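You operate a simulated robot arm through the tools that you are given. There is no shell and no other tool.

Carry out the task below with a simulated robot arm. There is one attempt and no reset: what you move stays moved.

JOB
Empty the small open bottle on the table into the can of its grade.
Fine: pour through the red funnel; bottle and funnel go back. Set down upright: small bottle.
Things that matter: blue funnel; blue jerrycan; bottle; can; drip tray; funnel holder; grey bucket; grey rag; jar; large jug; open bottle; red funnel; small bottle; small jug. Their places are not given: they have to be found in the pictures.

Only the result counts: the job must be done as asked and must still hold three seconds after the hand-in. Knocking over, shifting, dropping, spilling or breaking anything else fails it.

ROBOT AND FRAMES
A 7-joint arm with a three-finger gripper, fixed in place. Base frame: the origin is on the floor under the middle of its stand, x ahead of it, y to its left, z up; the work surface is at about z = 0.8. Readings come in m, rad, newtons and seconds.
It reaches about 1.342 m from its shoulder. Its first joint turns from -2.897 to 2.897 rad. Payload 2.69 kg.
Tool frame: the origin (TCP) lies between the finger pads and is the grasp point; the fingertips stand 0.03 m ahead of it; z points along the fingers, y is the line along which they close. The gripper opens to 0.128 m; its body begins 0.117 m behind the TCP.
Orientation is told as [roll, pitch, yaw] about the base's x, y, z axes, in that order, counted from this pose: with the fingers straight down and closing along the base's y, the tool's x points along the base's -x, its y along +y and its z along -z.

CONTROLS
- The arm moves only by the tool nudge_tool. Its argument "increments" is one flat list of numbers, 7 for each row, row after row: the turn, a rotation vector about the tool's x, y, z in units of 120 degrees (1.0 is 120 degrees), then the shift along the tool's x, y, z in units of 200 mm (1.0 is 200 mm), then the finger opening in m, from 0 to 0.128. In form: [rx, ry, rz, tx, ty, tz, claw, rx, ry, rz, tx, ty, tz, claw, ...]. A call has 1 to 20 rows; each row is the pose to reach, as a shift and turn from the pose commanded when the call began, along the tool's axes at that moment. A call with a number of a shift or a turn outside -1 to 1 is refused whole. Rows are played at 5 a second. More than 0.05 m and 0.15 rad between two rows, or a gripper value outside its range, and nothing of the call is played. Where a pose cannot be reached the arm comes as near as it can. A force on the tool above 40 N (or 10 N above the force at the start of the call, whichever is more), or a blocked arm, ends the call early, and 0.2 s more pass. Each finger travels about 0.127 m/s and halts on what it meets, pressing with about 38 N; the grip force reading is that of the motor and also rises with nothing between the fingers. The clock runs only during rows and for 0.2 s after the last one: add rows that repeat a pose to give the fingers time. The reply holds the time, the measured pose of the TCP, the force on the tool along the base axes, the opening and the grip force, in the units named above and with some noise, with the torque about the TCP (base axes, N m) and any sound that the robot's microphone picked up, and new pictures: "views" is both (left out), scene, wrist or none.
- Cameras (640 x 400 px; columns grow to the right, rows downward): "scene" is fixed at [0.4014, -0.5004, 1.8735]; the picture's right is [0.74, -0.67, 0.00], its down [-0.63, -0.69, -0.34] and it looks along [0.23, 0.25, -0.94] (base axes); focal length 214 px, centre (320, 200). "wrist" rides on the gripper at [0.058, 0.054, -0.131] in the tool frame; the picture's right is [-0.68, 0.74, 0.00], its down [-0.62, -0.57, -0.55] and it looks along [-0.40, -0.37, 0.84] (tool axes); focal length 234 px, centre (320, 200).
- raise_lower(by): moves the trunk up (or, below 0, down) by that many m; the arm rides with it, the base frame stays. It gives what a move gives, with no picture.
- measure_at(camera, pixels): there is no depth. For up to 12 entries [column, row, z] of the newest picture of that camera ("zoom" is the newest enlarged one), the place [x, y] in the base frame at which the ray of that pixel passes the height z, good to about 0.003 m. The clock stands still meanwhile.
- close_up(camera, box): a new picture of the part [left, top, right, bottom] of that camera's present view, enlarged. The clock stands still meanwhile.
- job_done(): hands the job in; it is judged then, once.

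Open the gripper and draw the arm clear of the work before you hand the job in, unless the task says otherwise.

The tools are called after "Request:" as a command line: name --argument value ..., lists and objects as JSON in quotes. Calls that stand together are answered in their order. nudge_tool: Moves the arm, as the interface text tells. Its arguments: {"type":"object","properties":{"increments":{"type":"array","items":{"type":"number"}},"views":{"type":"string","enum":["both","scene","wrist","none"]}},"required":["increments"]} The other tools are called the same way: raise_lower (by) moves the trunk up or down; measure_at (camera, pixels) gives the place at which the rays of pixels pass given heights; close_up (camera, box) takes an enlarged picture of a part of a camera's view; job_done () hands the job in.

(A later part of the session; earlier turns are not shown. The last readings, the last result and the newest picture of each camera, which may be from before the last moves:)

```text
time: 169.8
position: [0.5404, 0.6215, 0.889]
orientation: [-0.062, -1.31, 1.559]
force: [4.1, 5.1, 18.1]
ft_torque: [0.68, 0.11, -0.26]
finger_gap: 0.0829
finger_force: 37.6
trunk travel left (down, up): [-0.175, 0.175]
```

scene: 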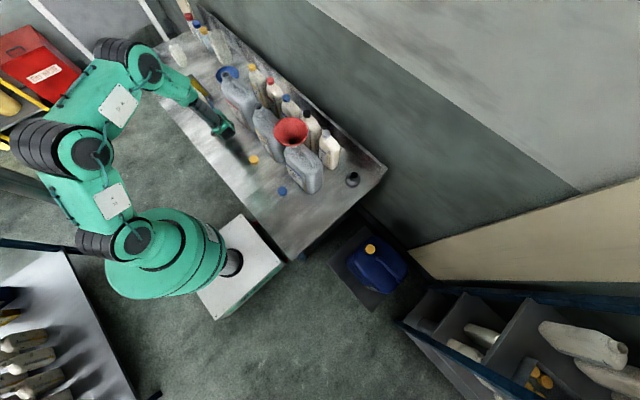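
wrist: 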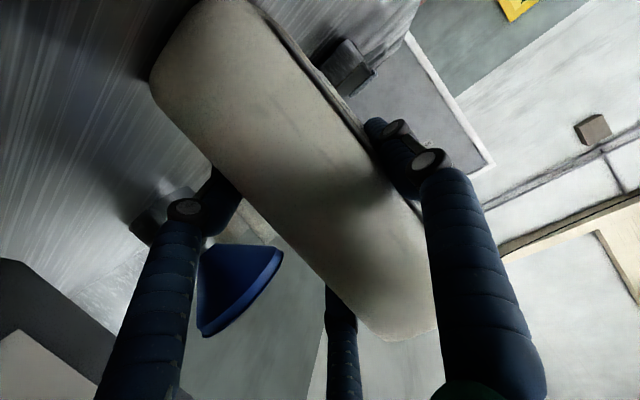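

Still 18 N; I back up another 1.5 mm.

Request:
nudge_tool --increments '[0, 0, 0, -0.0072, -0.0001, -0.0019, 0.04, 0, 0, 0, -0.0072, -0.0001, -0.0019, 0.04]' --views "none"

```text
time: 170.4
position: [0.54, 0.6208, 0.8887]
orientation: [-0.056, -1.309, 1.554]
force: [2.5, 1.1, 9.8]
ft_torque: [0.42, 0.05, -0.13]
finger_gap: 0.0831
finger_force: 38.1
trunk travel left (down, up): [-0.175, 0.175]
```

9.8 N remains; one more 1 mm up.

Request:
nudge_tool --increments '[0, 0, 0, -0.0053, -0.0001, -0.0014, 0.04, 0, 0, 0, -0.0053, -0.0001, -0.0014, 0.04]' --views "none"

```text
time: 171.0
position: [0.5397, 0.6203, 0.8892]
orientation: [-0.058, -1.307, 1.552]
force: [-0.2, -0.6, -0.7]
ft_torque: [-0.05, -0.03, -0.01]
finger_gap: 0.0832
finger_force: 38.1
trunk travel left (down, up): [-0.175, 0.175]
```

The load is nil: the base is at table level. I open the fingers gently to 0.115.

Request:
nudge_tool --increments '[0, 0, 0, 0, 0, 0, 0.086, 0, 0, 0, 0, 0, 0, 0.09, 0, 0, 0, 0, 0, 0, 0.096, 0, 0, 0, 0, 0, 0, 0.104, 0, 0, 0, 0, 0, 0, 0.112, 0, 0, 0, 0, 0, 0, 0.115, 0, 0, 0, 0, 0, 0, 0.115]' --views "both"

```text
time: 172.6
position: [0.5395, 0.6201, 0.8903]
orientation: [-0.059, -1.31, 1.558]
force: [-0.2, 0.2, -0.3]
ft_torque: [0.01, 0.04, 0.01]
finger_gap: 0.1149
finger_force: 0.0
trunk travel left (down, up): [-0.175, 0.175]
```

scene: 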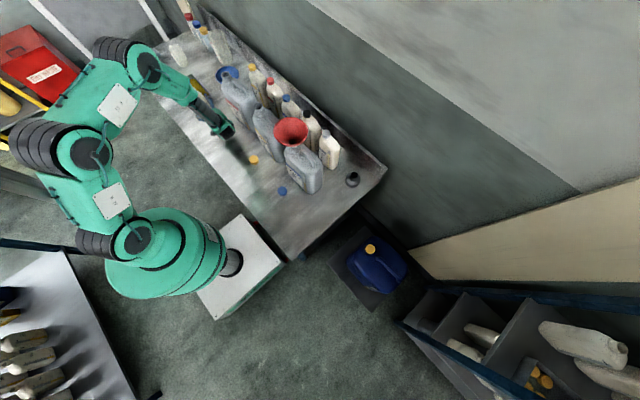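
wrist: 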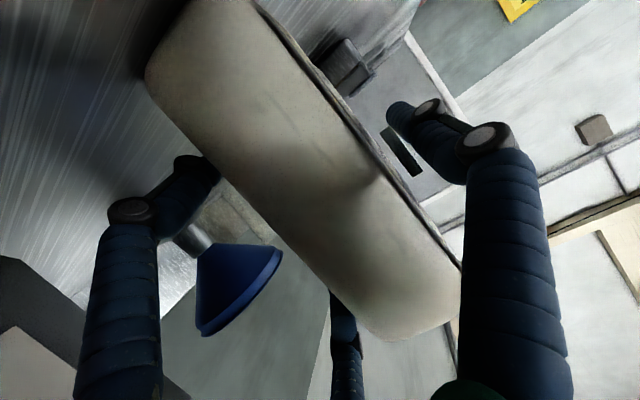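

The bottle stands free between the open fingers. I withdraw straight up, slowly at first.

Request:
nudge_tool --increments '[0, 0, 0, -0.0483, -0.0008, -0.0128, 0.115, 0, 0, 0, -0.0966, -0.0015, -0.0256, 0.115, 0, 0, 0, -0.1933, -0.0031, -0.0513, 0.115, 0, 0, 0, -0.2899, -0.0046, -0.0769, 0.115, 0, 0, 0, -0.3866, -0.0062, -0.1026, 0.115, 0, 0, 0, -0.4832, -0.0077, -0.1282, 0.115, 0, 0, 0, -0.6443, -0.0103, -0.1709, 0.115, 0, 0, 0, -0.8053, -0.0128, -0.2137, 0.115, 0, 0, 0, -0.9664, -0.0154, -0.2564, 0.115]' --views "both"

Request:
nudge_tool --increments '[0, 0, 0, -0.1933, -0.0031, -0.0513, 0.115, 0, 0, 0, -0.3866, -0.0062, -0.1026, 0.115, 0, 0, 0, -0.5798, -0.0092, -0.1538, 0.115, 0, 0, 0, -0.7731, -0.0123, -0.2051, 0.115, 0, 0, 0, -0.9664, -0.0154, -0.2564, 0.115]' --views "both"

Request:
close_up --camera "scene" --box '[180, 80, 228, 130]'

```text
time: 174.6
position: [0.54, 0.6211, 1.0899]
orientation: [-0.058, -1.31, 1.553]
force: [-1.1, -0.7, 0.6]
ft_torque: [0.04, -0.02, 0.01]
finger_gap: 0.1149
finger_force: 0.1
trunk travel left (down, up): [-0.175, 0.175]
```

scene: 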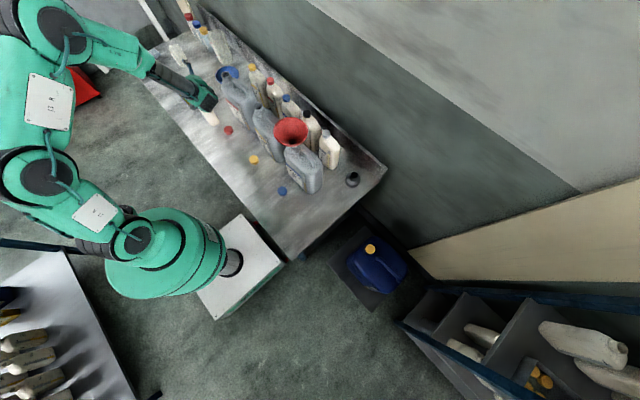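
wrist: 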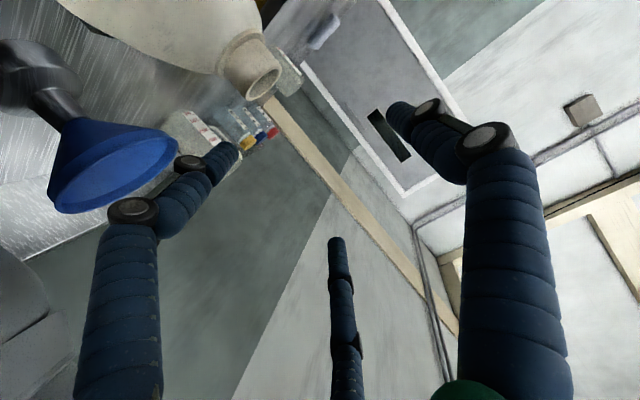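

```text
time: 175.8
position: [0.5404, 0.6213, 1.2912]
orientation: [-0.058, -1.309, 1.553]
force: [-0.5, -0.7, -0.1]
ft_torque: [-0.01, 0.01, -0.01]
finger_gap: 0.115
finger_force: 0.2
trunk travel left (down, up): [-0.175, 0.175]
```

scene: 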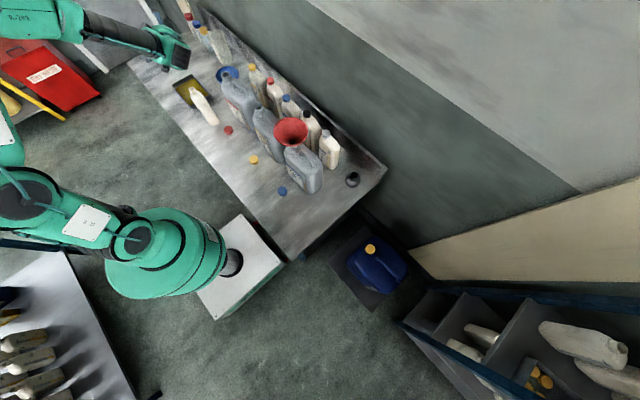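
wrist: 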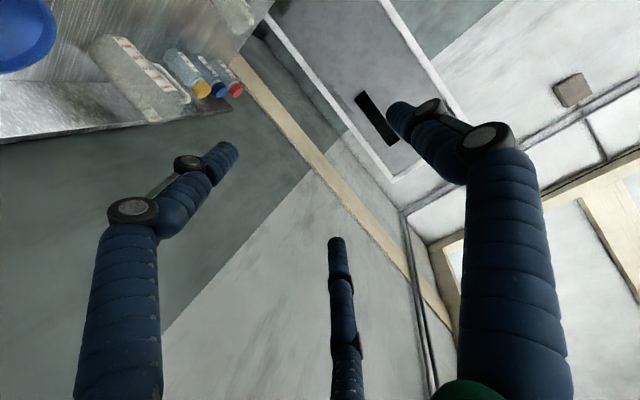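

```text
8.00 times, centred on (204, 105) of scene
```

zoom: 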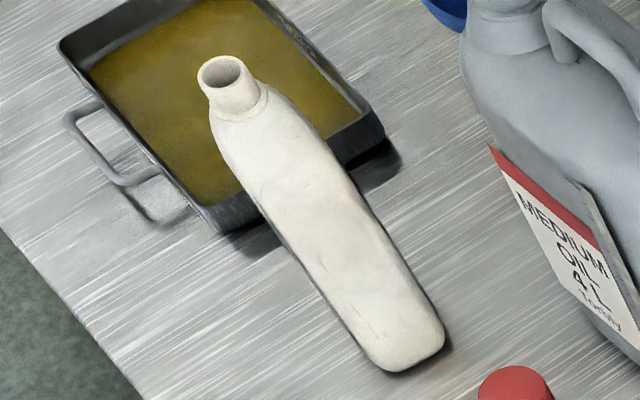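

The bottle is back upright at the same spot as at the start. Now I go for the funnel: first move back along -y and up.

Request:
nudge_tool --increments '[0, 0, 0, 0.0005, 0.0044, -0.1645, 0.115, 0, 0, 0, 0.001, 0.0089, -0.329, 0.115, 0, 0, 0, 0.0015, 0.0133, -0.4935, 0.115, 0, 0, 0, 0.002, 0.0177, -0.658, 0.115, 0, 0, 0, 0.0025, 0.0222, -0.8225, 0.115, 0, 0, 0, 0.003, 0.0266, -0.987, 0.115]' --views "none"

Request:
nudge_tool --increments '[0.0145, 0.0523, -0.0058, 0.0171, 0.0, -0.0642, 0.1, 0.029, 0.1047, -0.0115, 0.0343, 0.0, -0.1283, 0.1, 0.0436, 0.157, -0.0173, 0.0514, 0.0, -0.1925, 0.1, 0.0581, 0.2093, -0.023, 0.0685, 0.0, -0.2567, 0.1, 0.0726, 0.2617, -0.0288, 0.0856, 0.0, -0.3208, 0.1, 0.0871, 0.314, -0.0345, 0.1028, 0.0, -0.385, 0.1, 0.1016, 0.3663, -0.0403, 0.1199, 0.0, -0.4492, 0.1, 0.1161, 0.4187, -0.046, 0.137, 0.0, -0.5133, 0.08, 0.1307, 0.471, -0.0518, 0.1541, 0.0, -0.5775, 0.06, 0.1452, 0.5233, -0.0575, 0.1713, 0.0, -0.6417, 0.05, 0.1597, 0.5757, -0.0633, 0.1884, 0.0, -0.7058, 0.05, 0.1742, 0.628, -0.069, 0.2055, 0.0, -0.77, 0.05]' --views "both"

```text
time: 177.2
position: [0.5211, 0.4321, 1.3423]
orientation: [-0.056, -1.309, 1.555]
force: [0.3, 0.6, 0.1]
ft_torque: [0.01, 0.03, -0.01]
finger_gap: 0.1151
finger_force: 0.0
trunk travel left (down, up): [-0.175, 0.175]
```

```text
time: 179.8
position: [0.5061, 0.2958, 1.3204]
orientation: [-0.266, -0.404, 1.493]
force: [-0.5, -0.6, 0.0]
ft_torque: [0.05, 0.01, 0.03]
finger_gap: 0.05
finger_force: 0.0
out of reach, approached as far as the arm can: row 9, 10, 11, 12
trunk travel left (down, up): [-0.175, 0.175]
```

scene: 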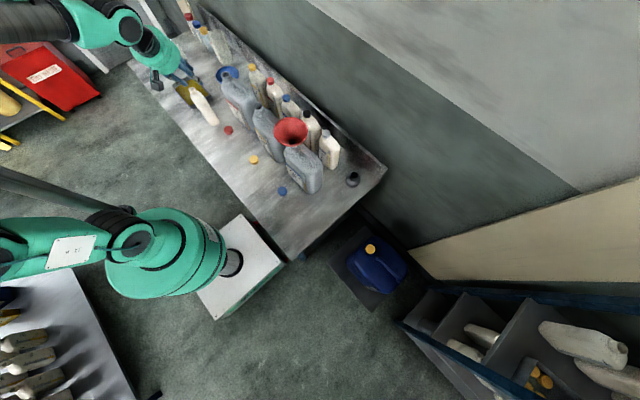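
wrist: 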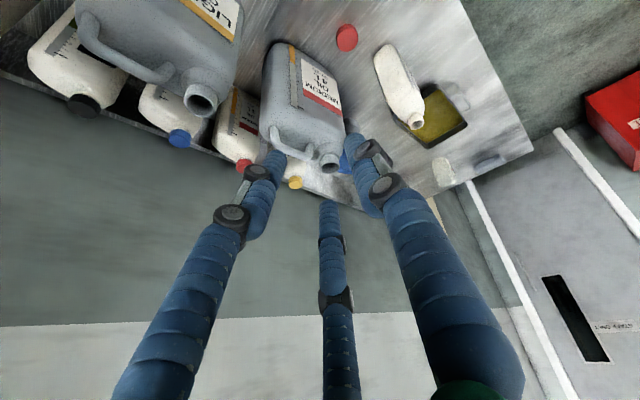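

The direct rotation reached a joint limit (free air). I go instead via the known-good forward pose: rotate to a 45° yaw forward pose at (0.55,0.20,1.35).

Request:
nudge_tool --increments '[0.0164, -0.0417, 0.031, 0.0406, -0.0369, -0.0267, 0.06, 0.0327, -0.0835, 0.062, 0.0812, -0.0738, -0.0534, 0.06, 0.0491, -0.1252, 0.093, 0.1218, -0.1107, -0.0802, 0.06, 0.0655, -0.167, 0.124, 0.1624, -0.1476, -0.1069, 0.06, 0.0818, -0.2087, 0.1549, 0.2031, -0.1844, -0.1336, 0.06, 0.0982, -0.2505, 0.1859, 0.2437, -0.2213, -0.1603, 0.06, 0.1146, -0.2922, 0.2169, 0.2843, -0.2582, -0.1871, 0.06, 0.1309, -0.334, 0.2479, 0.3249, -0.2951, -0.2138, 0.06, 0.1473, -0.3757, 0.2789, 0.3655, -0.332, -0.2405, 0.06]' --views "none"

```text
time: 181.8
position: [0.5495, 0.1992, 1.354]
orientation: [-0.007, -1.313, 0.789]
force: [0.1, -0.8, 1.0]
ft_torque: [-0.04, -0.02, -0.02]
finger_gap: 0.06
finger_force: 0.0
trunk travel left (down, up): [-0.175, 0.175]
```

Reached without limits. Next I roll and yaw to a side-rolled forward pose (as in the pour) near (0.60,0.05,1.38), from which the hand can pitch down to the funnel-grip orientation.

Request:
nudge_tool --increments '[0.0268, 0.0126, -0.0515, -0.0027, -0.0541, -0.0286, 0.06, 0.0536, 0.0251, -0.103, -0.0054, -0.1082, -0.0572, 0.06, 0.0804, 0.0377, -0.1546, -0.0081, -0.1623, -0.0857, 0.06, 0.1073, 0.0503, -0.2061, -0.0108, -0.2165, -0.1143, 0.06, 0.1341, 0.0628, -0.2576, -0.0135, -0.2706, -0.1429, 0.06, 0.1609, 0.0754, -0.3091, -0.0162, -0.3247, -0.1715, 0.06, 0.1877, 0.088, -0.3607, -0.0188, -0.3788, -0.2, 0.06, 0.2145, 0.1006, -0.4122, -0.0215, -0.4329, -0.2286, 0.06, 0.2413, 0.1131, -0.4637, -0.0242, -0.487, -0.2572, 0.06, 0.2682, 0.1257, -0.5152, -0.0269, -0.5412, -0.2858, 0.06, 0.295, 0.1383, -0.5668, -0.0296, -0.5953, -0.3143, 0.06, 0.3218, 0.1508, -0.6183, -0.0323, -0.6494, -0.3429, 0.06, 0.3486, 0.1634, -0.6698, -0.035, -0.7035, -0.3715, 0.06]' --views "none"

```text
time: 184.6
position: [0.598, 0.0518, 1.3799]
orientation: [-1.573, 0.003, 1.656]
force: [-0.5, 0.3, 0.7]
ft_torque: [-0.03, 0.02, 0.01]
finger_gap: 0.0602
finger_force: 0.1
trunk travel left (down, up): [-0.175, 0.175]
```

Reached cleanly. Now I pitch the hand down 69° to the funnel-grip orientation.

Request:
nudge_tool --increments '[-0.0575, 0, 0, 0, 0, 0, 0.06, -0.115, 0, 0, 0, 0, 0, 0.06, -0.1725, 0, 0, 0, 0, 0, 0.06, -0.23, 0, 0, 0, 0, 0, 0.06, -0.2875, 0, 0, 0, 0, 0, 0.06, -0.345, 0, 0, 0, 0, 0, 0.06, -0.4025, 0, 0, 0, 0, 0, 0.06, -0.46, 0, 0, 0, 0, 0, 0.06, -0.5175, 0, 0, 0, 0, 0, 0.06, -0.575, 0, 0, 0, 0, 0, 0.06]' --views "both"

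```text
time: 186.8
position: [0.5974, 0.0515, 1.3788]
orientation: [-0.369, 0.002, 1.656]
force: [-0.5, -0.8, 1.9]
ft_torque: [-0.01, -0.08, -0.01]
finger_gap: 0.0599
finger_force: 0.1
out of reach, approached as far as the arm can: row 5
trunk travel left (down, up): [-0.175, 0.175]
```

scene: 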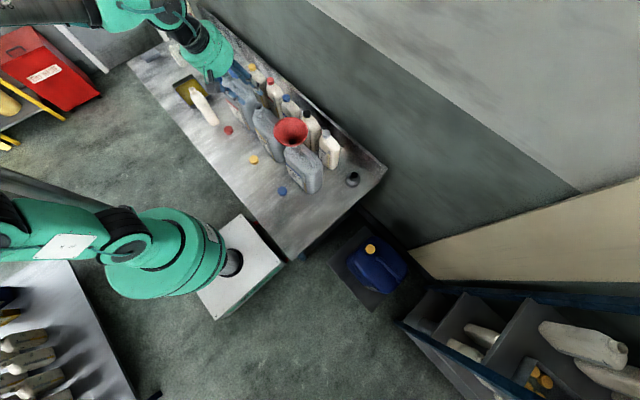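
wrist: 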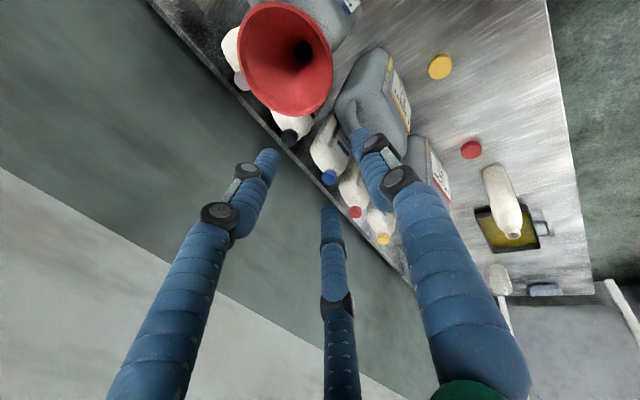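

Now in the funnel-grip orientation at (0.597,0.052,1.379), funnel visible at wrist (285,58). I measure its rim from both cameras.

Request:
close_up --camera "wrist" --box '[220, 0, 350, 120]'

Request:
close_up --camera "scene" --box '[265, 110, 315, 160]'

```text
3.33 times, centred on (285, 60) of wrist
```

zoom: 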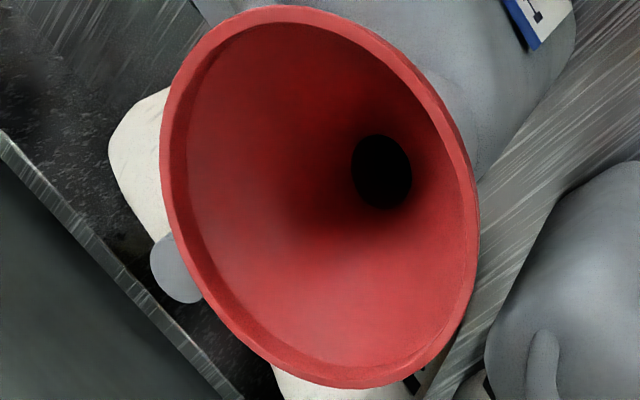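

```text
8.00 times, centred on (290, 135) of scene
```

zoom: 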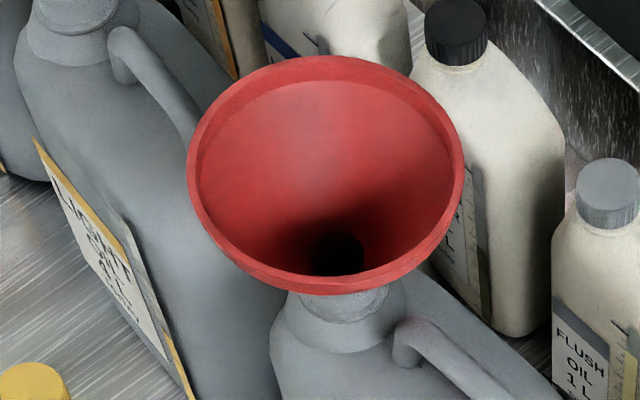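

Both views show a clean, drained funnel. I triangulate the rim centre: wrist (285,59.1) and scene (290.75,131.1).

Request:
measure_at --camera "wrist" --pixels '[[285, 59.1, 1.15], [285, 59.1, 1.16], [285, 59.1, 1.17], [285, 59.1, 1.18], [237, 59, 1.165], [333, 65, 1.165], [273, 1.5, 1.165], [294, 116, 1.165]]'

Request:
measure_at --camera "scene" --pixels '[[290.75, 131.1, 1.15], [290.75, 131.1, 1.16], [290.75, 131.1, 1.17], [290.75, 131.1, 1.18], [273.4, 130, 1.165], [308, 130, 1.165], [292, 117, 1.165], [290.6, 145.2, 1.165]]'

```text
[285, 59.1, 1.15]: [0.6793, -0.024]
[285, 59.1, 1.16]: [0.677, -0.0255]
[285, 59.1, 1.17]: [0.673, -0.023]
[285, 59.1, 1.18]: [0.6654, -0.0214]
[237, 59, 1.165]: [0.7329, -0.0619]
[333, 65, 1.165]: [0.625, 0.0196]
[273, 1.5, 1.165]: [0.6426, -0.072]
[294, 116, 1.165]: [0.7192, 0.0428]
```

```text
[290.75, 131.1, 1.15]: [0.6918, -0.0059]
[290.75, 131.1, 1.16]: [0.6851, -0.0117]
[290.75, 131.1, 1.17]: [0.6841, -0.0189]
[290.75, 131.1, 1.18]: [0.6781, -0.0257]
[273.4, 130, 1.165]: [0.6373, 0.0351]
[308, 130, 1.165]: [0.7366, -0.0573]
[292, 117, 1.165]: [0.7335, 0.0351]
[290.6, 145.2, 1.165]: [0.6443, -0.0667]
```

I take the funnel centre as (0.683,-0.0145), rim z≈1.168. I move to a pre-grasp 80 mm back along the finger axis with 0.05 m opening, and re-measure up close.

Request:
nudge_tool --increments '[0, 0.0112, 0.0292, 0.0621, 0.071, 0.1576, 0.055, 0, 0.0224, 0.0584, 0.1243, 0.142, 0.3152, 0.05, 0, 0.0336, 0.0876, 0.1864, 0.213, 0.4727, 0.05, 0, 0.0448, 0.1168, 0.2485, 0.284, 0.6303, 0.05]' --views "both"

Request:
close_up --camera "wrist" --box '[210, 60, 400, 230]'

Request:
close_up --camera "scene" --box '[255, 90, 325, 160]'

```text
time: 187.8
position: [0.5964, 0.0011, 1.2406]
orientation: [-0.371, -0.002, 1.395]
force: [-0.9, 0.9, 0.3]
ft_torque: [-0.01, 0.0, 0.01]
finger_gap: 0.05
finger_force: 0.0
trunk travel left (down, up): [-0.175, 0.175]
```

scene: 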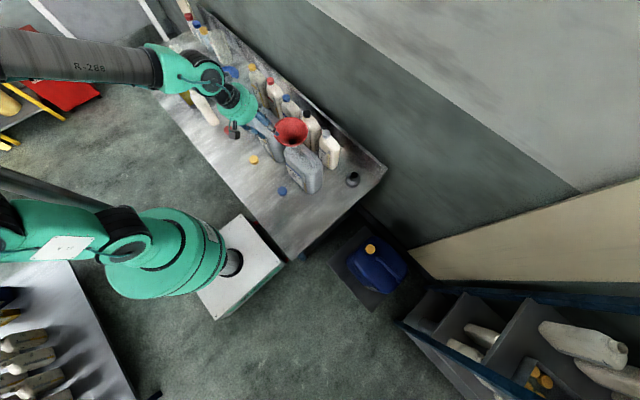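
wrist: 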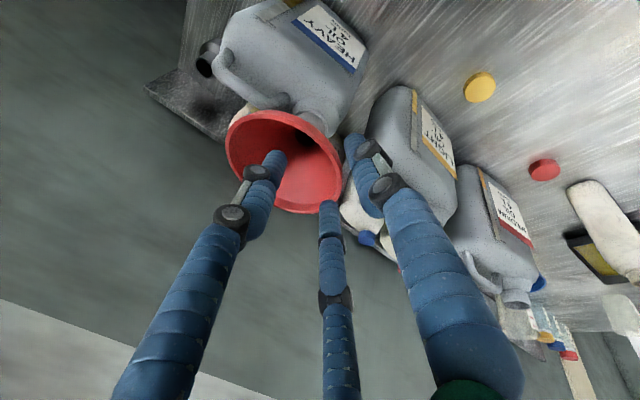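

```text
2.35 times, centred on (305, 145) of wrist
```

zoom: 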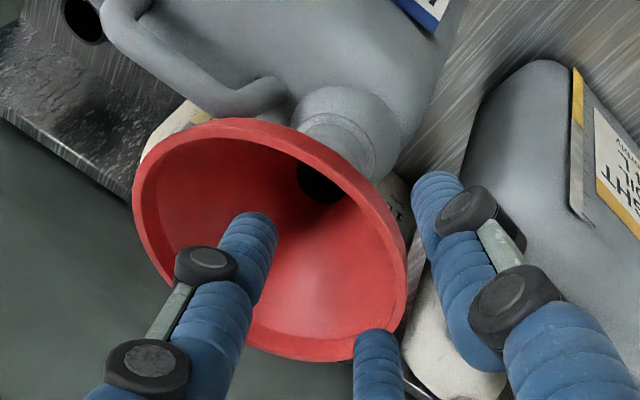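

```text
5.71 times, centred on (290, 125) of scene
```

zoom: 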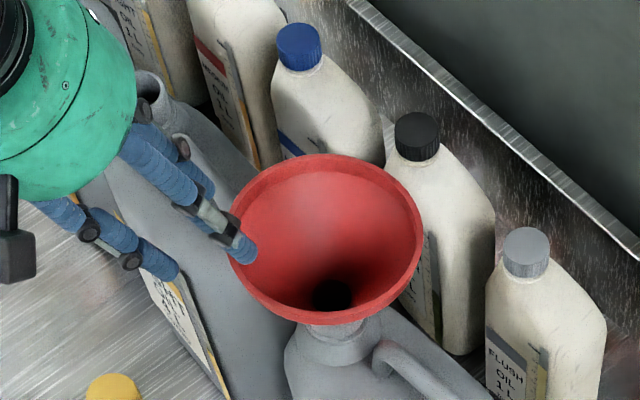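

I measure rim points in this close wrist view at z=1.168 and 1.163 to fit the rim circle.

Request:
measure_at --camera "wrist" --pixels '[[225.1, 142.9, 1.168], [275.2, 204.5, 1.168], [305, 213.8, 1.168], [336.9, 200.2, 1.168], [342.4, 176.9, 1.168], [231, 163, 1.168], [262, 111.5, 1.168], [305, 213.8, 1.16], [225.1, 142.9, 1.16], [342.4, 176.9, 1.16], [305.5, 138, 1.1]]'

Request:
measure_at --camera "zoom" --pixels '[[230, 220, 1.168], [421, 230, 1.168], [330, 154, 1.168], [385, 175, 1.168], [420, 205, 1.168], [400, 280, 1.168], [250, 185, 1.168], [260, 295, 1.168]]'

```text
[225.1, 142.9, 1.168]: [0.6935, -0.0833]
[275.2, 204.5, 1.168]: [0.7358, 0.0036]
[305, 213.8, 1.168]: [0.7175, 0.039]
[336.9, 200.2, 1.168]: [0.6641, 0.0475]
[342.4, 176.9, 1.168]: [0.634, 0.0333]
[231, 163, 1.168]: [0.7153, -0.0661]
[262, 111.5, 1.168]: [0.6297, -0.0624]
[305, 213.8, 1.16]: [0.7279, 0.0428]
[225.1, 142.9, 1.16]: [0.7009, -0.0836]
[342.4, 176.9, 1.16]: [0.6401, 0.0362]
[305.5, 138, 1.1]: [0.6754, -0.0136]
```

```text
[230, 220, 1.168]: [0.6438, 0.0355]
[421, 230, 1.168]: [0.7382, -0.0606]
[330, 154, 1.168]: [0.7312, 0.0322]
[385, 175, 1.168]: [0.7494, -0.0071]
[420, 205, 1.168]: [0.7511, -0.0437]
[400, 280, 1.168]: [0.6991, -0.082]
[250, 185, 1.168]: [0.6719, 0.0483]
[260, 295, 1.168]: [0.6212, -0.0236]
```

Combining both views: rim centre about (0.686,-0.0125), z≈1.161. I advance 50 mm along the finger axis with the small correction, then look.

Request:
nudge_tool --increments '[0, 0, 0, -0.0053, 0.0041, 0.0625, 0.05, 0, 0, 0, -0.0107, 0.0083, 0.125, 0.05, 0, 0, 0, -0.0107, 0.0083, 0.1875, 0.05, 0, 0, 0, -0.0107, 0.0083, 0.25, 0.05]' --views "both"

Request:
close_up --camera "wrist" --box '[190, 80, 400, 260]'

Request:
close_up --camera "scene" --box '[255, 100, 315, 160]'

```text
time: 188.8
position: [0.6126, 0.0009, 1.1929]
orientation: [-0.37, 0.0, 1.394]
force: [-0.4, 0.3, 0.8]
ft_torque: [0.0, 0.0, 0.01]
finger_gap: 0.0501
finger_force: 0.0
trunk travel left (down, up): [-0.175, 0.175]
```

scene: 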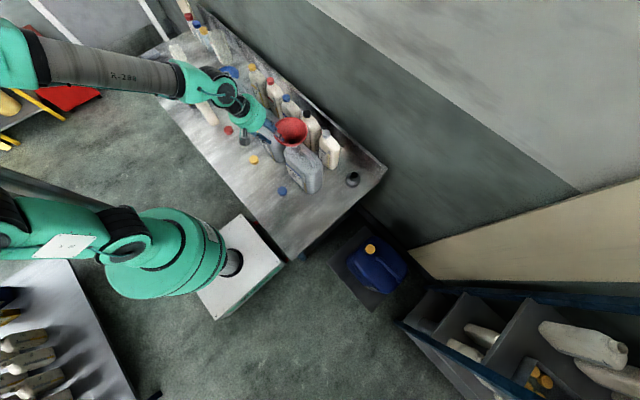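
wrist: 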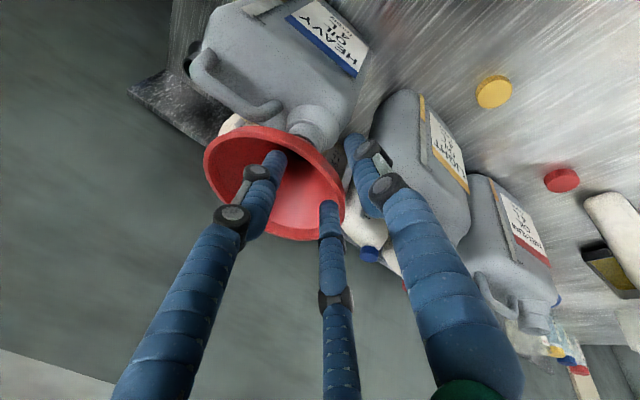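

```text
2.22 times, centred on (295, 170) of wrist
```

zoom: 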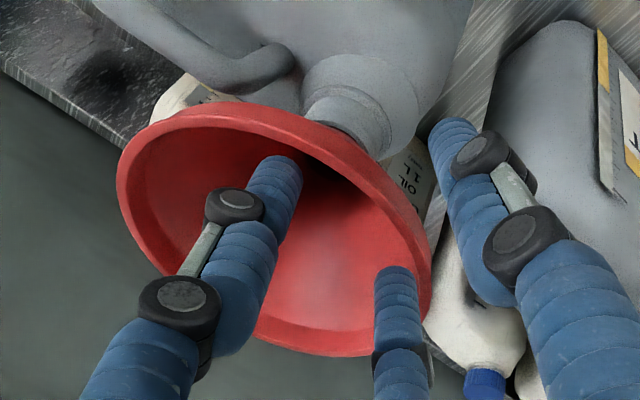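

```text
6.67 times, centred on (285, 130) of scene
```

zoom: 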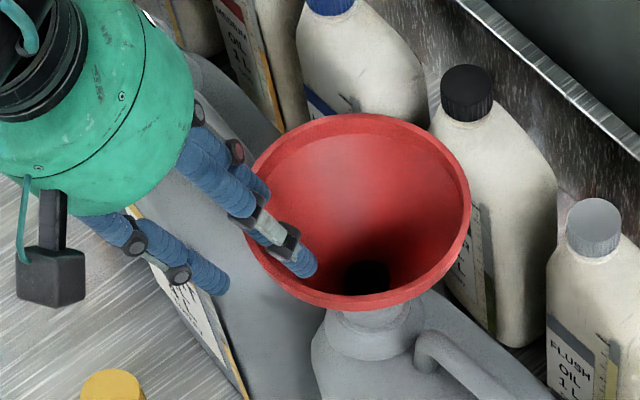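

Thumb outside, two fingers inside, well lined up. I go the last 36 mm slowly.

Request:
nudge_tool --increments '[0, 0, 0, 0.002, 0.002, 0.045, 0.05, 0, 0, 0, 0.002, 0.002, 0.09, 0.05, 0, 0, 0, 0.002, 0.002, 0.135, 0.05, 0, 0, 0, 0.002, 0.002, 0.181, 0.05]' --views "both"

Request:
close_up --camera "wrist" --box '[190, 80, 400, 270]'

Request:
close_up --camera "scene" --box '[255, 100, 315, 160]'

```text
time: 189.8
position: [0.6235, -0.0015, 1.158]
orientation: [-0.37, -0.001, 1.396]
force: [0.1, -0.9, -0.3]
ft_torque: [-0.03, -0.01, 0.0]
finger_gap: 0.05
finger_force: 0.1
trunk travel left (down, up): [-0.175, 0.175]
```

scene: 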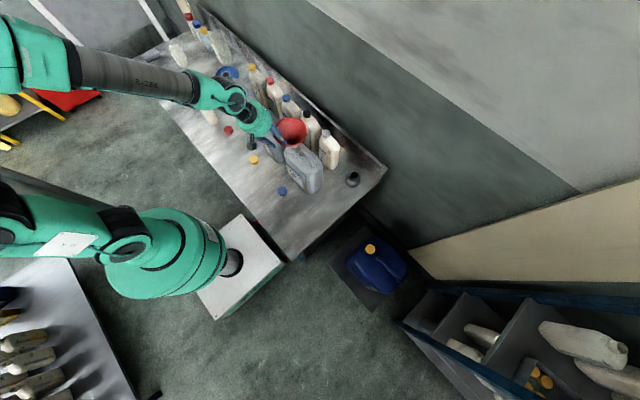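
wrist: 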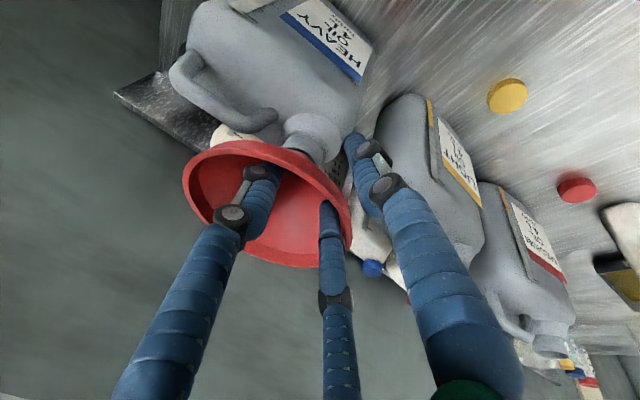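

```text
2.11 times, centred on (295, 175) of wrist
```

zoom: 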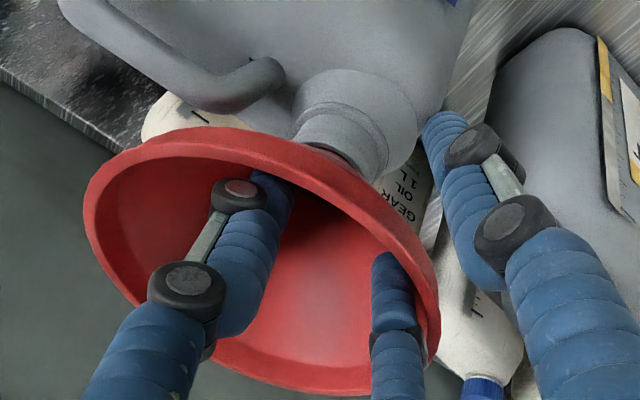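

```text
6.67 times, centred on (285, 130) of scene
```

zoom: 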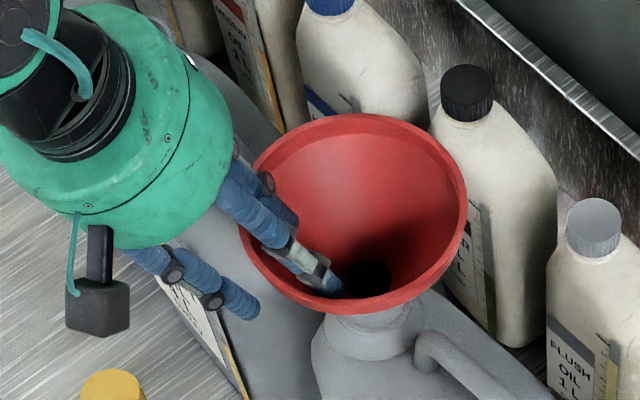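

The relation of rim to fingers matches the earlier clamped state. I close the fingers gradually on the wall.

Request:
nudge_tool --increments '[0, 0, 0, 0, 0, 0, 0.042, 0, 0, 0, 0, 0, 0, 0.034, 0, 0, 0, 0, 0, 0, 0.026, 0, 0, 0, 0, 0, 0, 0.018, 0, 0, 0, 0, 0, 0, 0.01, 0, 0, 0, 0, 0, 0, 0.0, 0, 0, 0, 0, 0, 0, 0.0, 0, 0, 0, 0, 0, 0, 0.0]' --views "both"

Request:
close_up --camera "wrist" --box '[190, 80, 400, 270]'

Request:
close_up --camera "scene" --box '[255, 100, 315, 160]'

```text
time: 191.6
position: [0.6244, -0.002, 1.1614]
orientation: [-0.372, -0.001, 1.395]
force: [5.7, 0.0, 26.4]
ft_torque: [0.09, -1.97, -0.07]
finger_gap: 0.0154
finger_force: 38.0
trunk travel left (down, up): [-0.175, 0.175]
```

scene: 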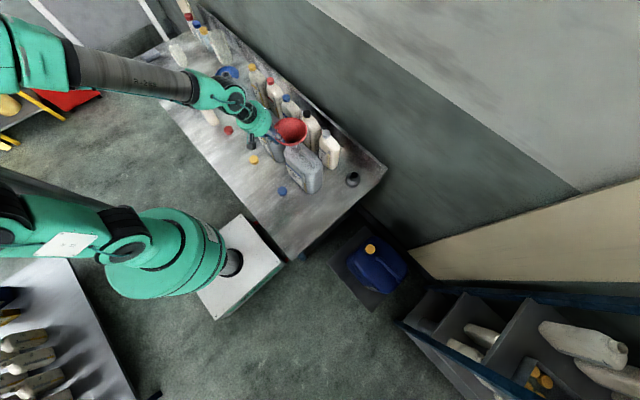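
wrist: 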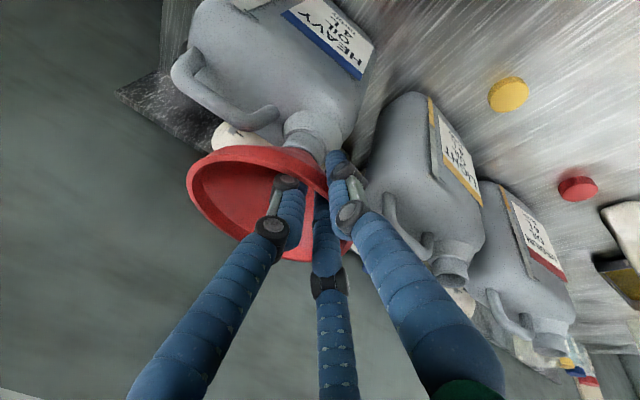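

```text
2.11 times, centred on (295, 175) of wrist
```

zoom: 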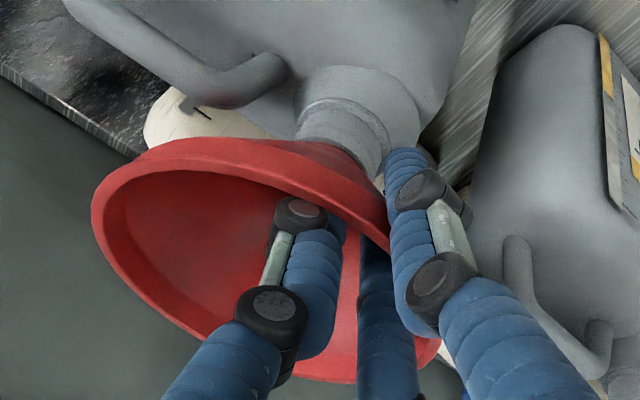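

```text
6.67 times, centred on (285, 130) of scene
```

zoom: 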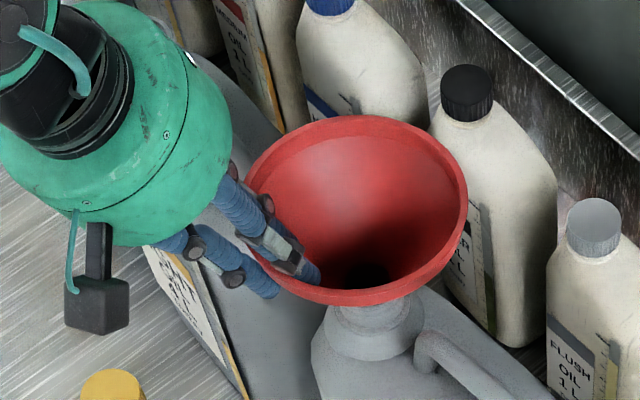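

The closing fingers pushed the funnel down with 26 N. I raise 3 mm to relieve it and re-read.

Request:
nudge_tool --increments '[0, 0, 0, 0, -0.0027, -0.007, 0.0, 0, 0, 0, 0, -0.0054, -0.014, 0.0, 0, 0, 0, 0, -0.0054, -0.014, 0.0]' --views "none"

```text
time: 192.4
position: [0.6242, -0.0014, 1.1609]
orientation: [-0.369, 0.001, 1.394]
force: [7.4, 0.8, 8.5]
ft_torque: [0.3, -1.58, 0.1]
finger_gap: 0.0154
finger_force: 38.2
trunk travel left (down, up): [-0.175, 0.175]
```

Down to 8.5 N; I raise further in small steps, watching the reaction.

Request:
nudge_tool --increments '[0, 0, 0, 0, -0.0036, -0.0093, 0.0, 0, 0, 0, 0, -0.0072, -0.0187, 0.0, 0, 0, 0, 0, -0.0107, -0.028, 0.0, 0, 0, 0, 0, -0.0143, -0.0374, 0.0, 0, 0, 0, 0, -0.0179, -0.0467, 0.0]' --views "both"

Request:
close_up --camera "scene" --box '[255, 100, 315, 160]'

Request:
close_up --camera "wrist" --box '[190, 80, 400, 270]'

```text
time: 193.6
position: [0.6252, -0.0012, 1.1711]
orientation: [-0.368, 0.0, 1.396]
force: [0.4, 0.0, -0.6]
ft_torque: [0.01, -0.07, 0.02]
finger_gap: 0.0144
finger_force: 37.7
trunk travel left (down, up): [-0.175, 0.175]
```

scene: 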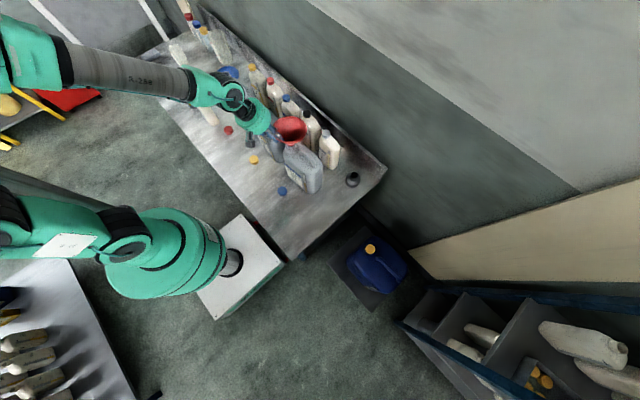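
wrist: 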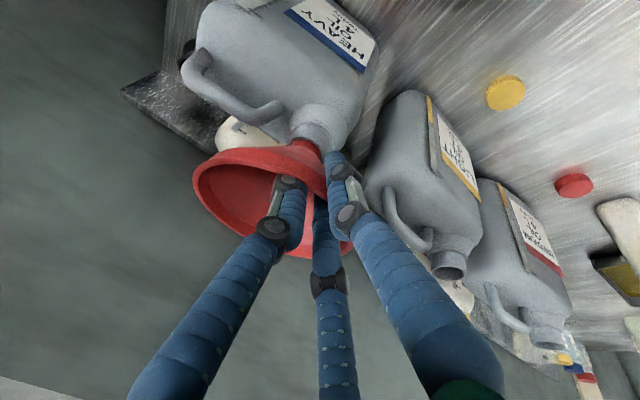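

```text
6.67 times, centred on (285, 130) of scene
```

zoom: 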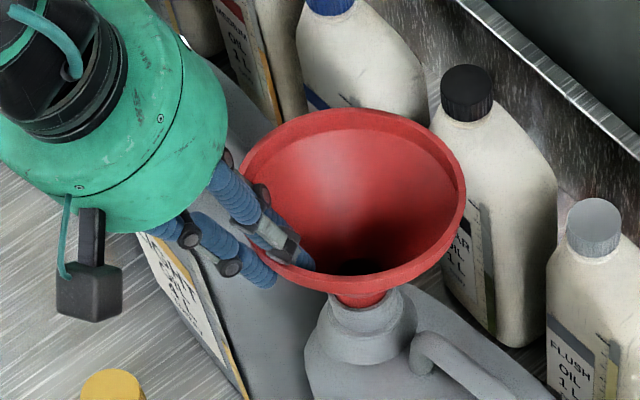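

```text
2.11 times, centred on (295, 175) of wrist
```

zoom: 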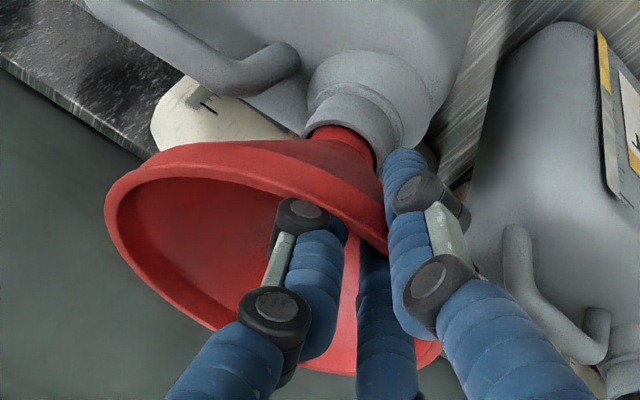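

Load is nil and the spout is sliding out. I lift straight up 50 mm and check.

Request:
nudge_tool --increments '[0, 0, 0, 0, -0.0179, -0.0467, 0.0, 0, 0, 0, 0, -0.0358, -0.0934, 0.0, 0, 0, 0, 0, -0.0537, -0.1401, 0.0, 0, 0, 0, 0, -0.0716, -0.1868, 0.0, 0, 0, 0, 0, -0.0895, -0.2335, 0.0]' --views "both"

Request:
close_up --camera "scene" --box '[255, 90, 325, 160]'

Request:
close_up --camera "wrist" --box '[190, 80, 400, 270]'

```text
time: 194.8
position: [0.6238, -0.0031, 1.2227]
orientation: [-0.371, 0.0, 1.395]
force: [0.0, 0.0, -0.4]
ft_torque: [0.0, 0.04, -0.04]
finger_gap: 0.0141
finger_force: 37.9
trunk travel left (down, up): [-0.175, 0.175]
```

scene: 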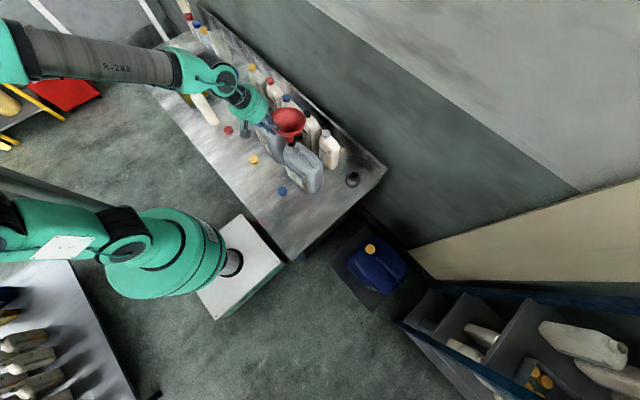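
wrist: 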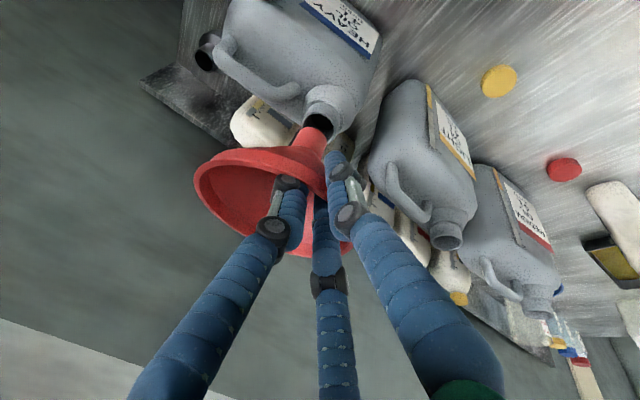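

```text
5.71 times, centred on (290, 125) of scene
```

zoom: 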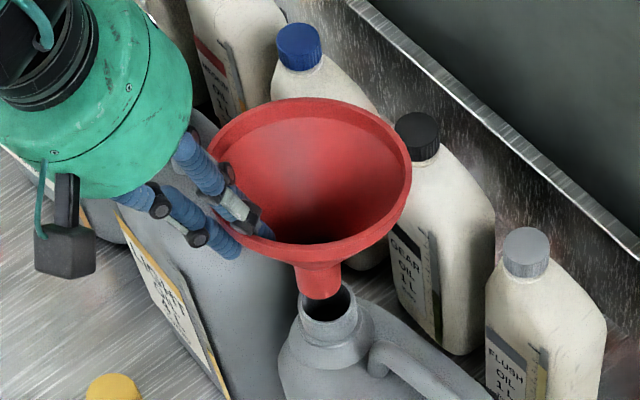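

```text
2.11 times, centred on (295, 175) of wrist
```

zoom: 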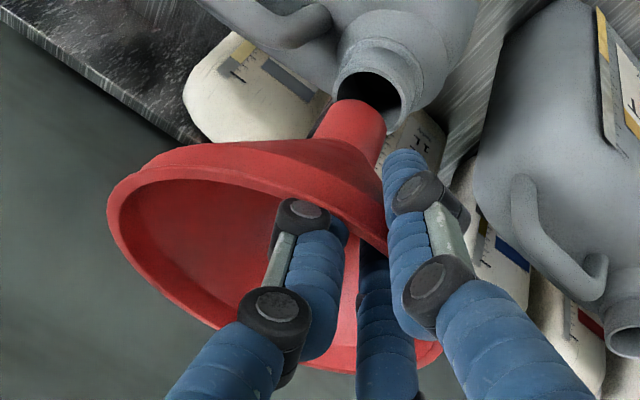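

The spout is clear of the mouth. I lift 60 mm more for safety and then measure the funnel's tilt in the hand.

Request:
nudge_tool --increments '[0, 0, 0, 0, -0.0269, -0.0701, 0.0, 0, 0, 0, 0, -0.0537, -0.1401, 0.0, 0, 0, 0, 0, -0.0806, -0.2102, 0.0, 0, 0, 0, 0, -0.1074, -0.2802, 0.0]' --views "both"

Request:
close_up --camera "wrist" --box '[180, 90, 360, 270]'

Request:
close_up --camera "scene" --box '[255, 80, 325, 150]'

```text
time: 195.8
position: [0.6235, -0.0017, 1.2823]
orientation: [-0.369, 0.0, 1.394]
force: [0.8, 1.0, -0.3]
ft_torque: [0.01, 0.02, 0.04]
finger_gap: 0.014
finger_force: 38.1
trunk travel left (down, up): [-0.175, 0.175]
```

scene: 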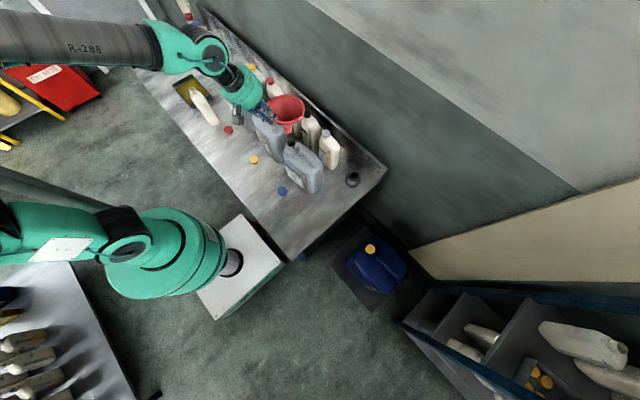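
wrist: 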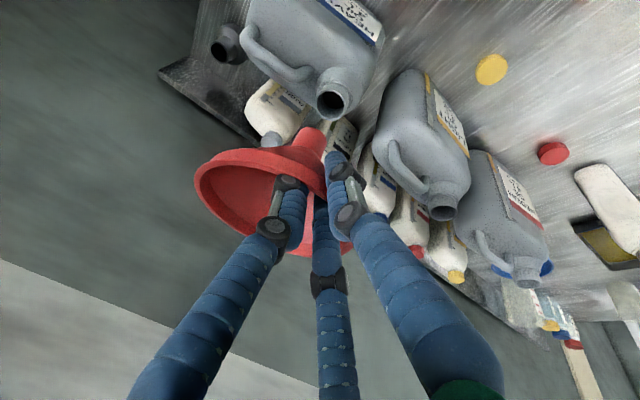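

```text
2.22 times, centred on (270, 180) of wrist
```

zoom: 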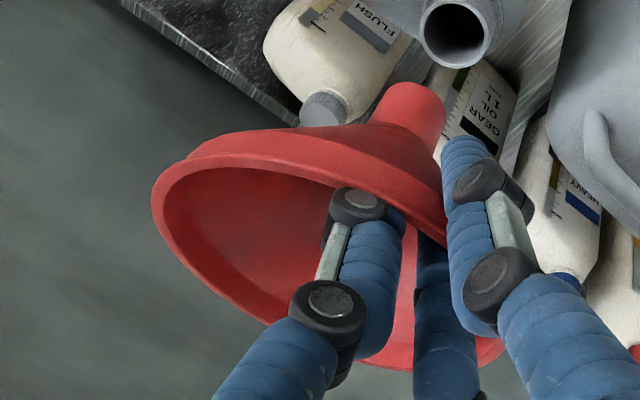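

```text
5.71 times, centred on (290, 115) of scene
```

zoom: 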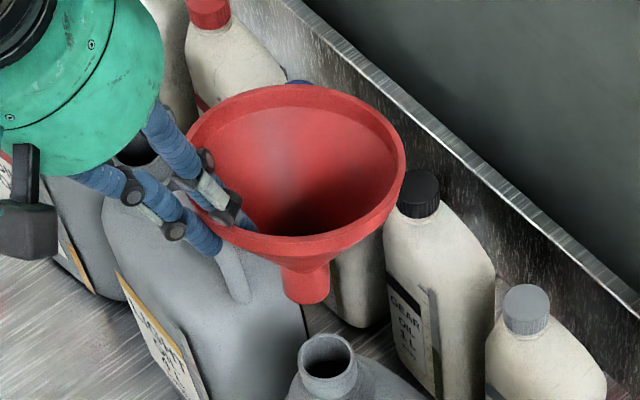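

I triangulate the spout tip (scene (287.6,129.9), wrist (309.6,139.5)) and measure rim points to see the funnel's tilt.

Request:
measure_at --camera "scene" --pixels '[[287.6, 129.9, 1.17], [287.6, 129.9, 1.19], [287.6, 129.9, 1.21], [266.6, 104.5, 1.283], [304.9, 106.3, 1.283], [285.7, 94.7, 1.283], [284.8, 123.3, 1.283]]'

Request:
measure_at --camera "wrist" --pixels '[[309.6, 139.5, 1.17], [309.6, 139.5, 1.19], [309.6, 139.5, 1.21]]'

```text
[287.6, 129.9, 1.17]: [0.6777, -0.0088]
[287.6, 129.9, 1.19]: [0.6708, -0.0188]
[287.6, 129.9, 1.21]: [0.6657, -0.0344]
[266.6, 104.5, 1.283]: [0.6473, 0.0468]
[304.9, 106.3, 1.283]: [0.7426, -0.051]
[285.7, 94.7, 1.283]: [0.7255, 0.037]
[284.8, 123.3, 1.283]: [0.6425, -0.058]
```

```text
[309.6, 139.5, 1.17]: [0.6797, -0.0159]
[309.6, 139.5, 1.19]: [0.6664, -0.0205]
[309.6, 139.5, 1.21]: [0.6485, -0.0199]
```

The spout tip leans about 9° toward the hand (tip (0.673,-0.016,1.18) vs rim centre (0.689,-0.008)). I lean the tool 9.5° more to bring the funnel upright, moving part way toward the holder.

Request:
nudge_tool --increments '[0.0198, 0, 0, 0.0625, -0.0575, 0.02, 0.0, 0.0396, 0, 0, 0.125, -0.115, 0.04, 0.0, 0.0594, 0, 0, 0.1875, -0.1725, 0.06, 0.0, 0.0792, 0, 0, 0.25, -0.23, 0.08, 0.0]' --views "both"

Request:
close_up --camera "scene" --box '[265, 80, 335, 150]'

Request:
close_up --camera "wrist" --box '[180, 90, 360, 270]'

```text
time: 196.8
position: [0.663, -0.0595, 1.2854]
orientation: [-0.537, 0.0, 1.394]
force: [0.3, 0.3, -0.7]
ft_torque: [0.02, 0.01, 0.03]
finger_gap: 0.0137
finger_force: 37.9
trunk travel left (down, up): [-0.175, 0.175]
```

scene: 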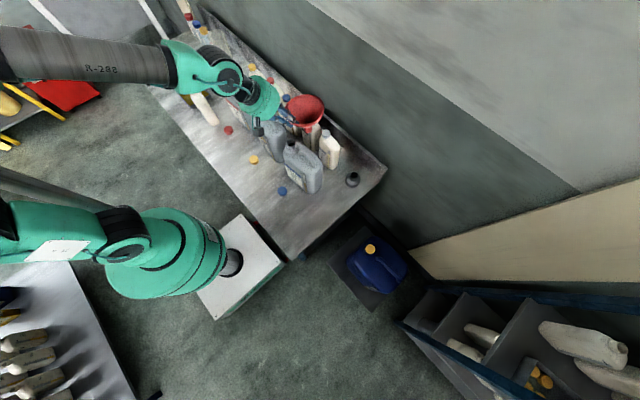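
wrist: 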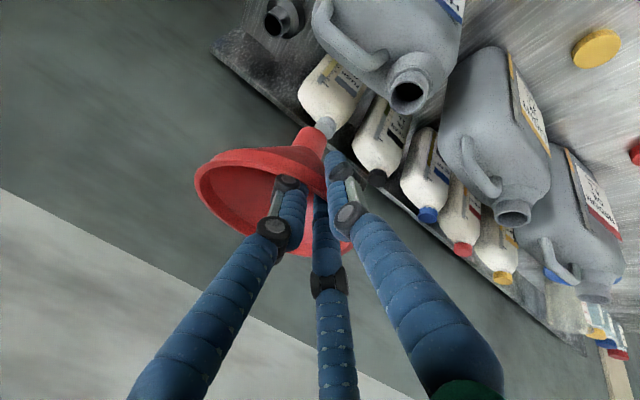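

```text
5.71 times, centred on (300, 115) of scene
```

zoom: 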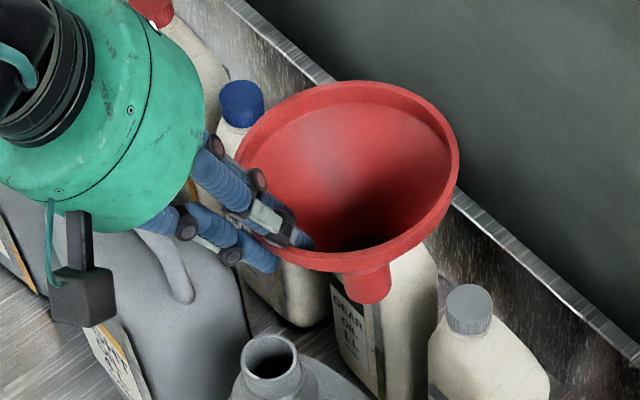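

```text
2.22 times, centred on (270, 180) of wrist
```

zoom: 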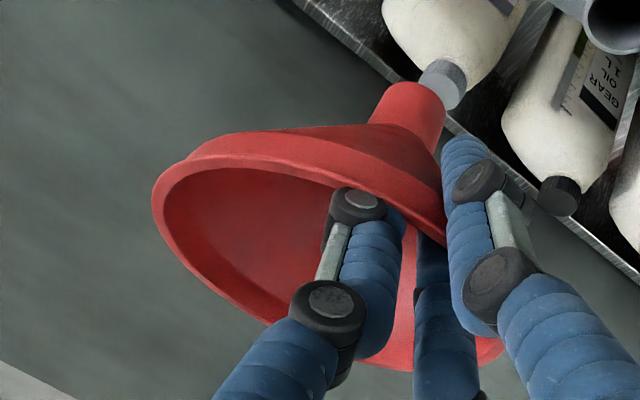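

Fitting the wrist picture suggests the funnel is now upright fore-aft with about 4-5° sideways lean (tip toward -y). I correct that by a 4.5° roll about the hand's forward axis and re-measure.

Request:
nudge_tool --increments '[0, -0.0161, 0.0096, 0, 0, 0, 0.0, 0, -0.0322, 0.0192, 0, 0, 0, 0.0, 0, -0.0322, 0.0192, 0, 0, 0, 0.0]' --views "both"

Request:
close_up --camera "scene" --box '[280, 85, 330, 135]'

```text
time: 197.6
position: [0.6624, -0.0595, 1.2849]
orientation: [-0.535, -0.077, 1.395]
force: [0.2, 0.9, -0.9]
ft_torque: [0.04, 0.04, 0.03]
finger_gap: 0.014
finger_force: 37.9
trunk travel left (down, up): [-0.175, 0.175]
```

scene: 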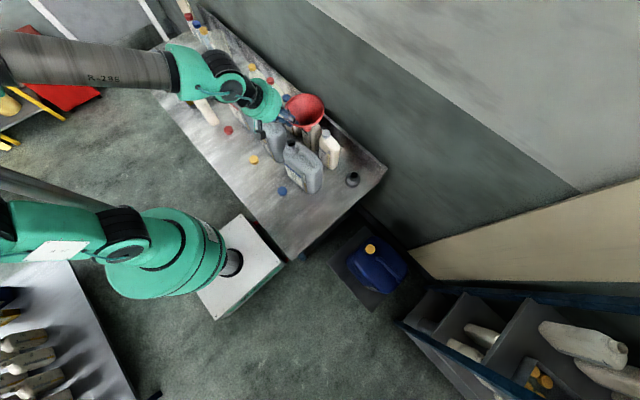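
wrist: 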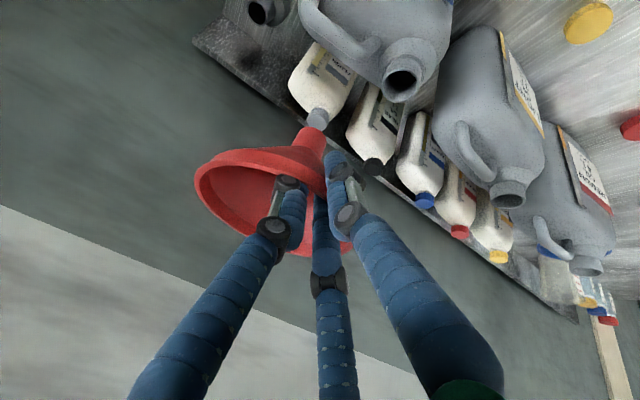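

```text
8.00 times, centred on (305, 110) of scene
```

zoom: 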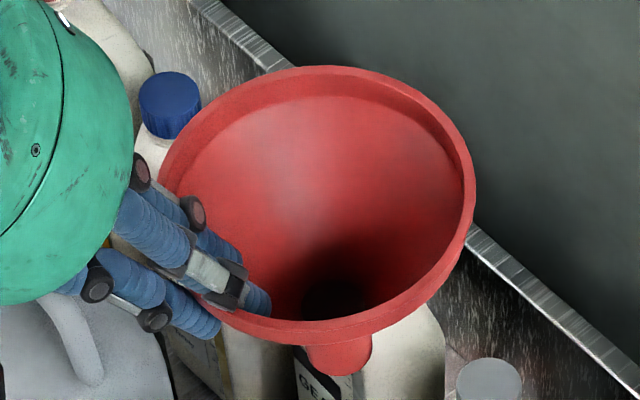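

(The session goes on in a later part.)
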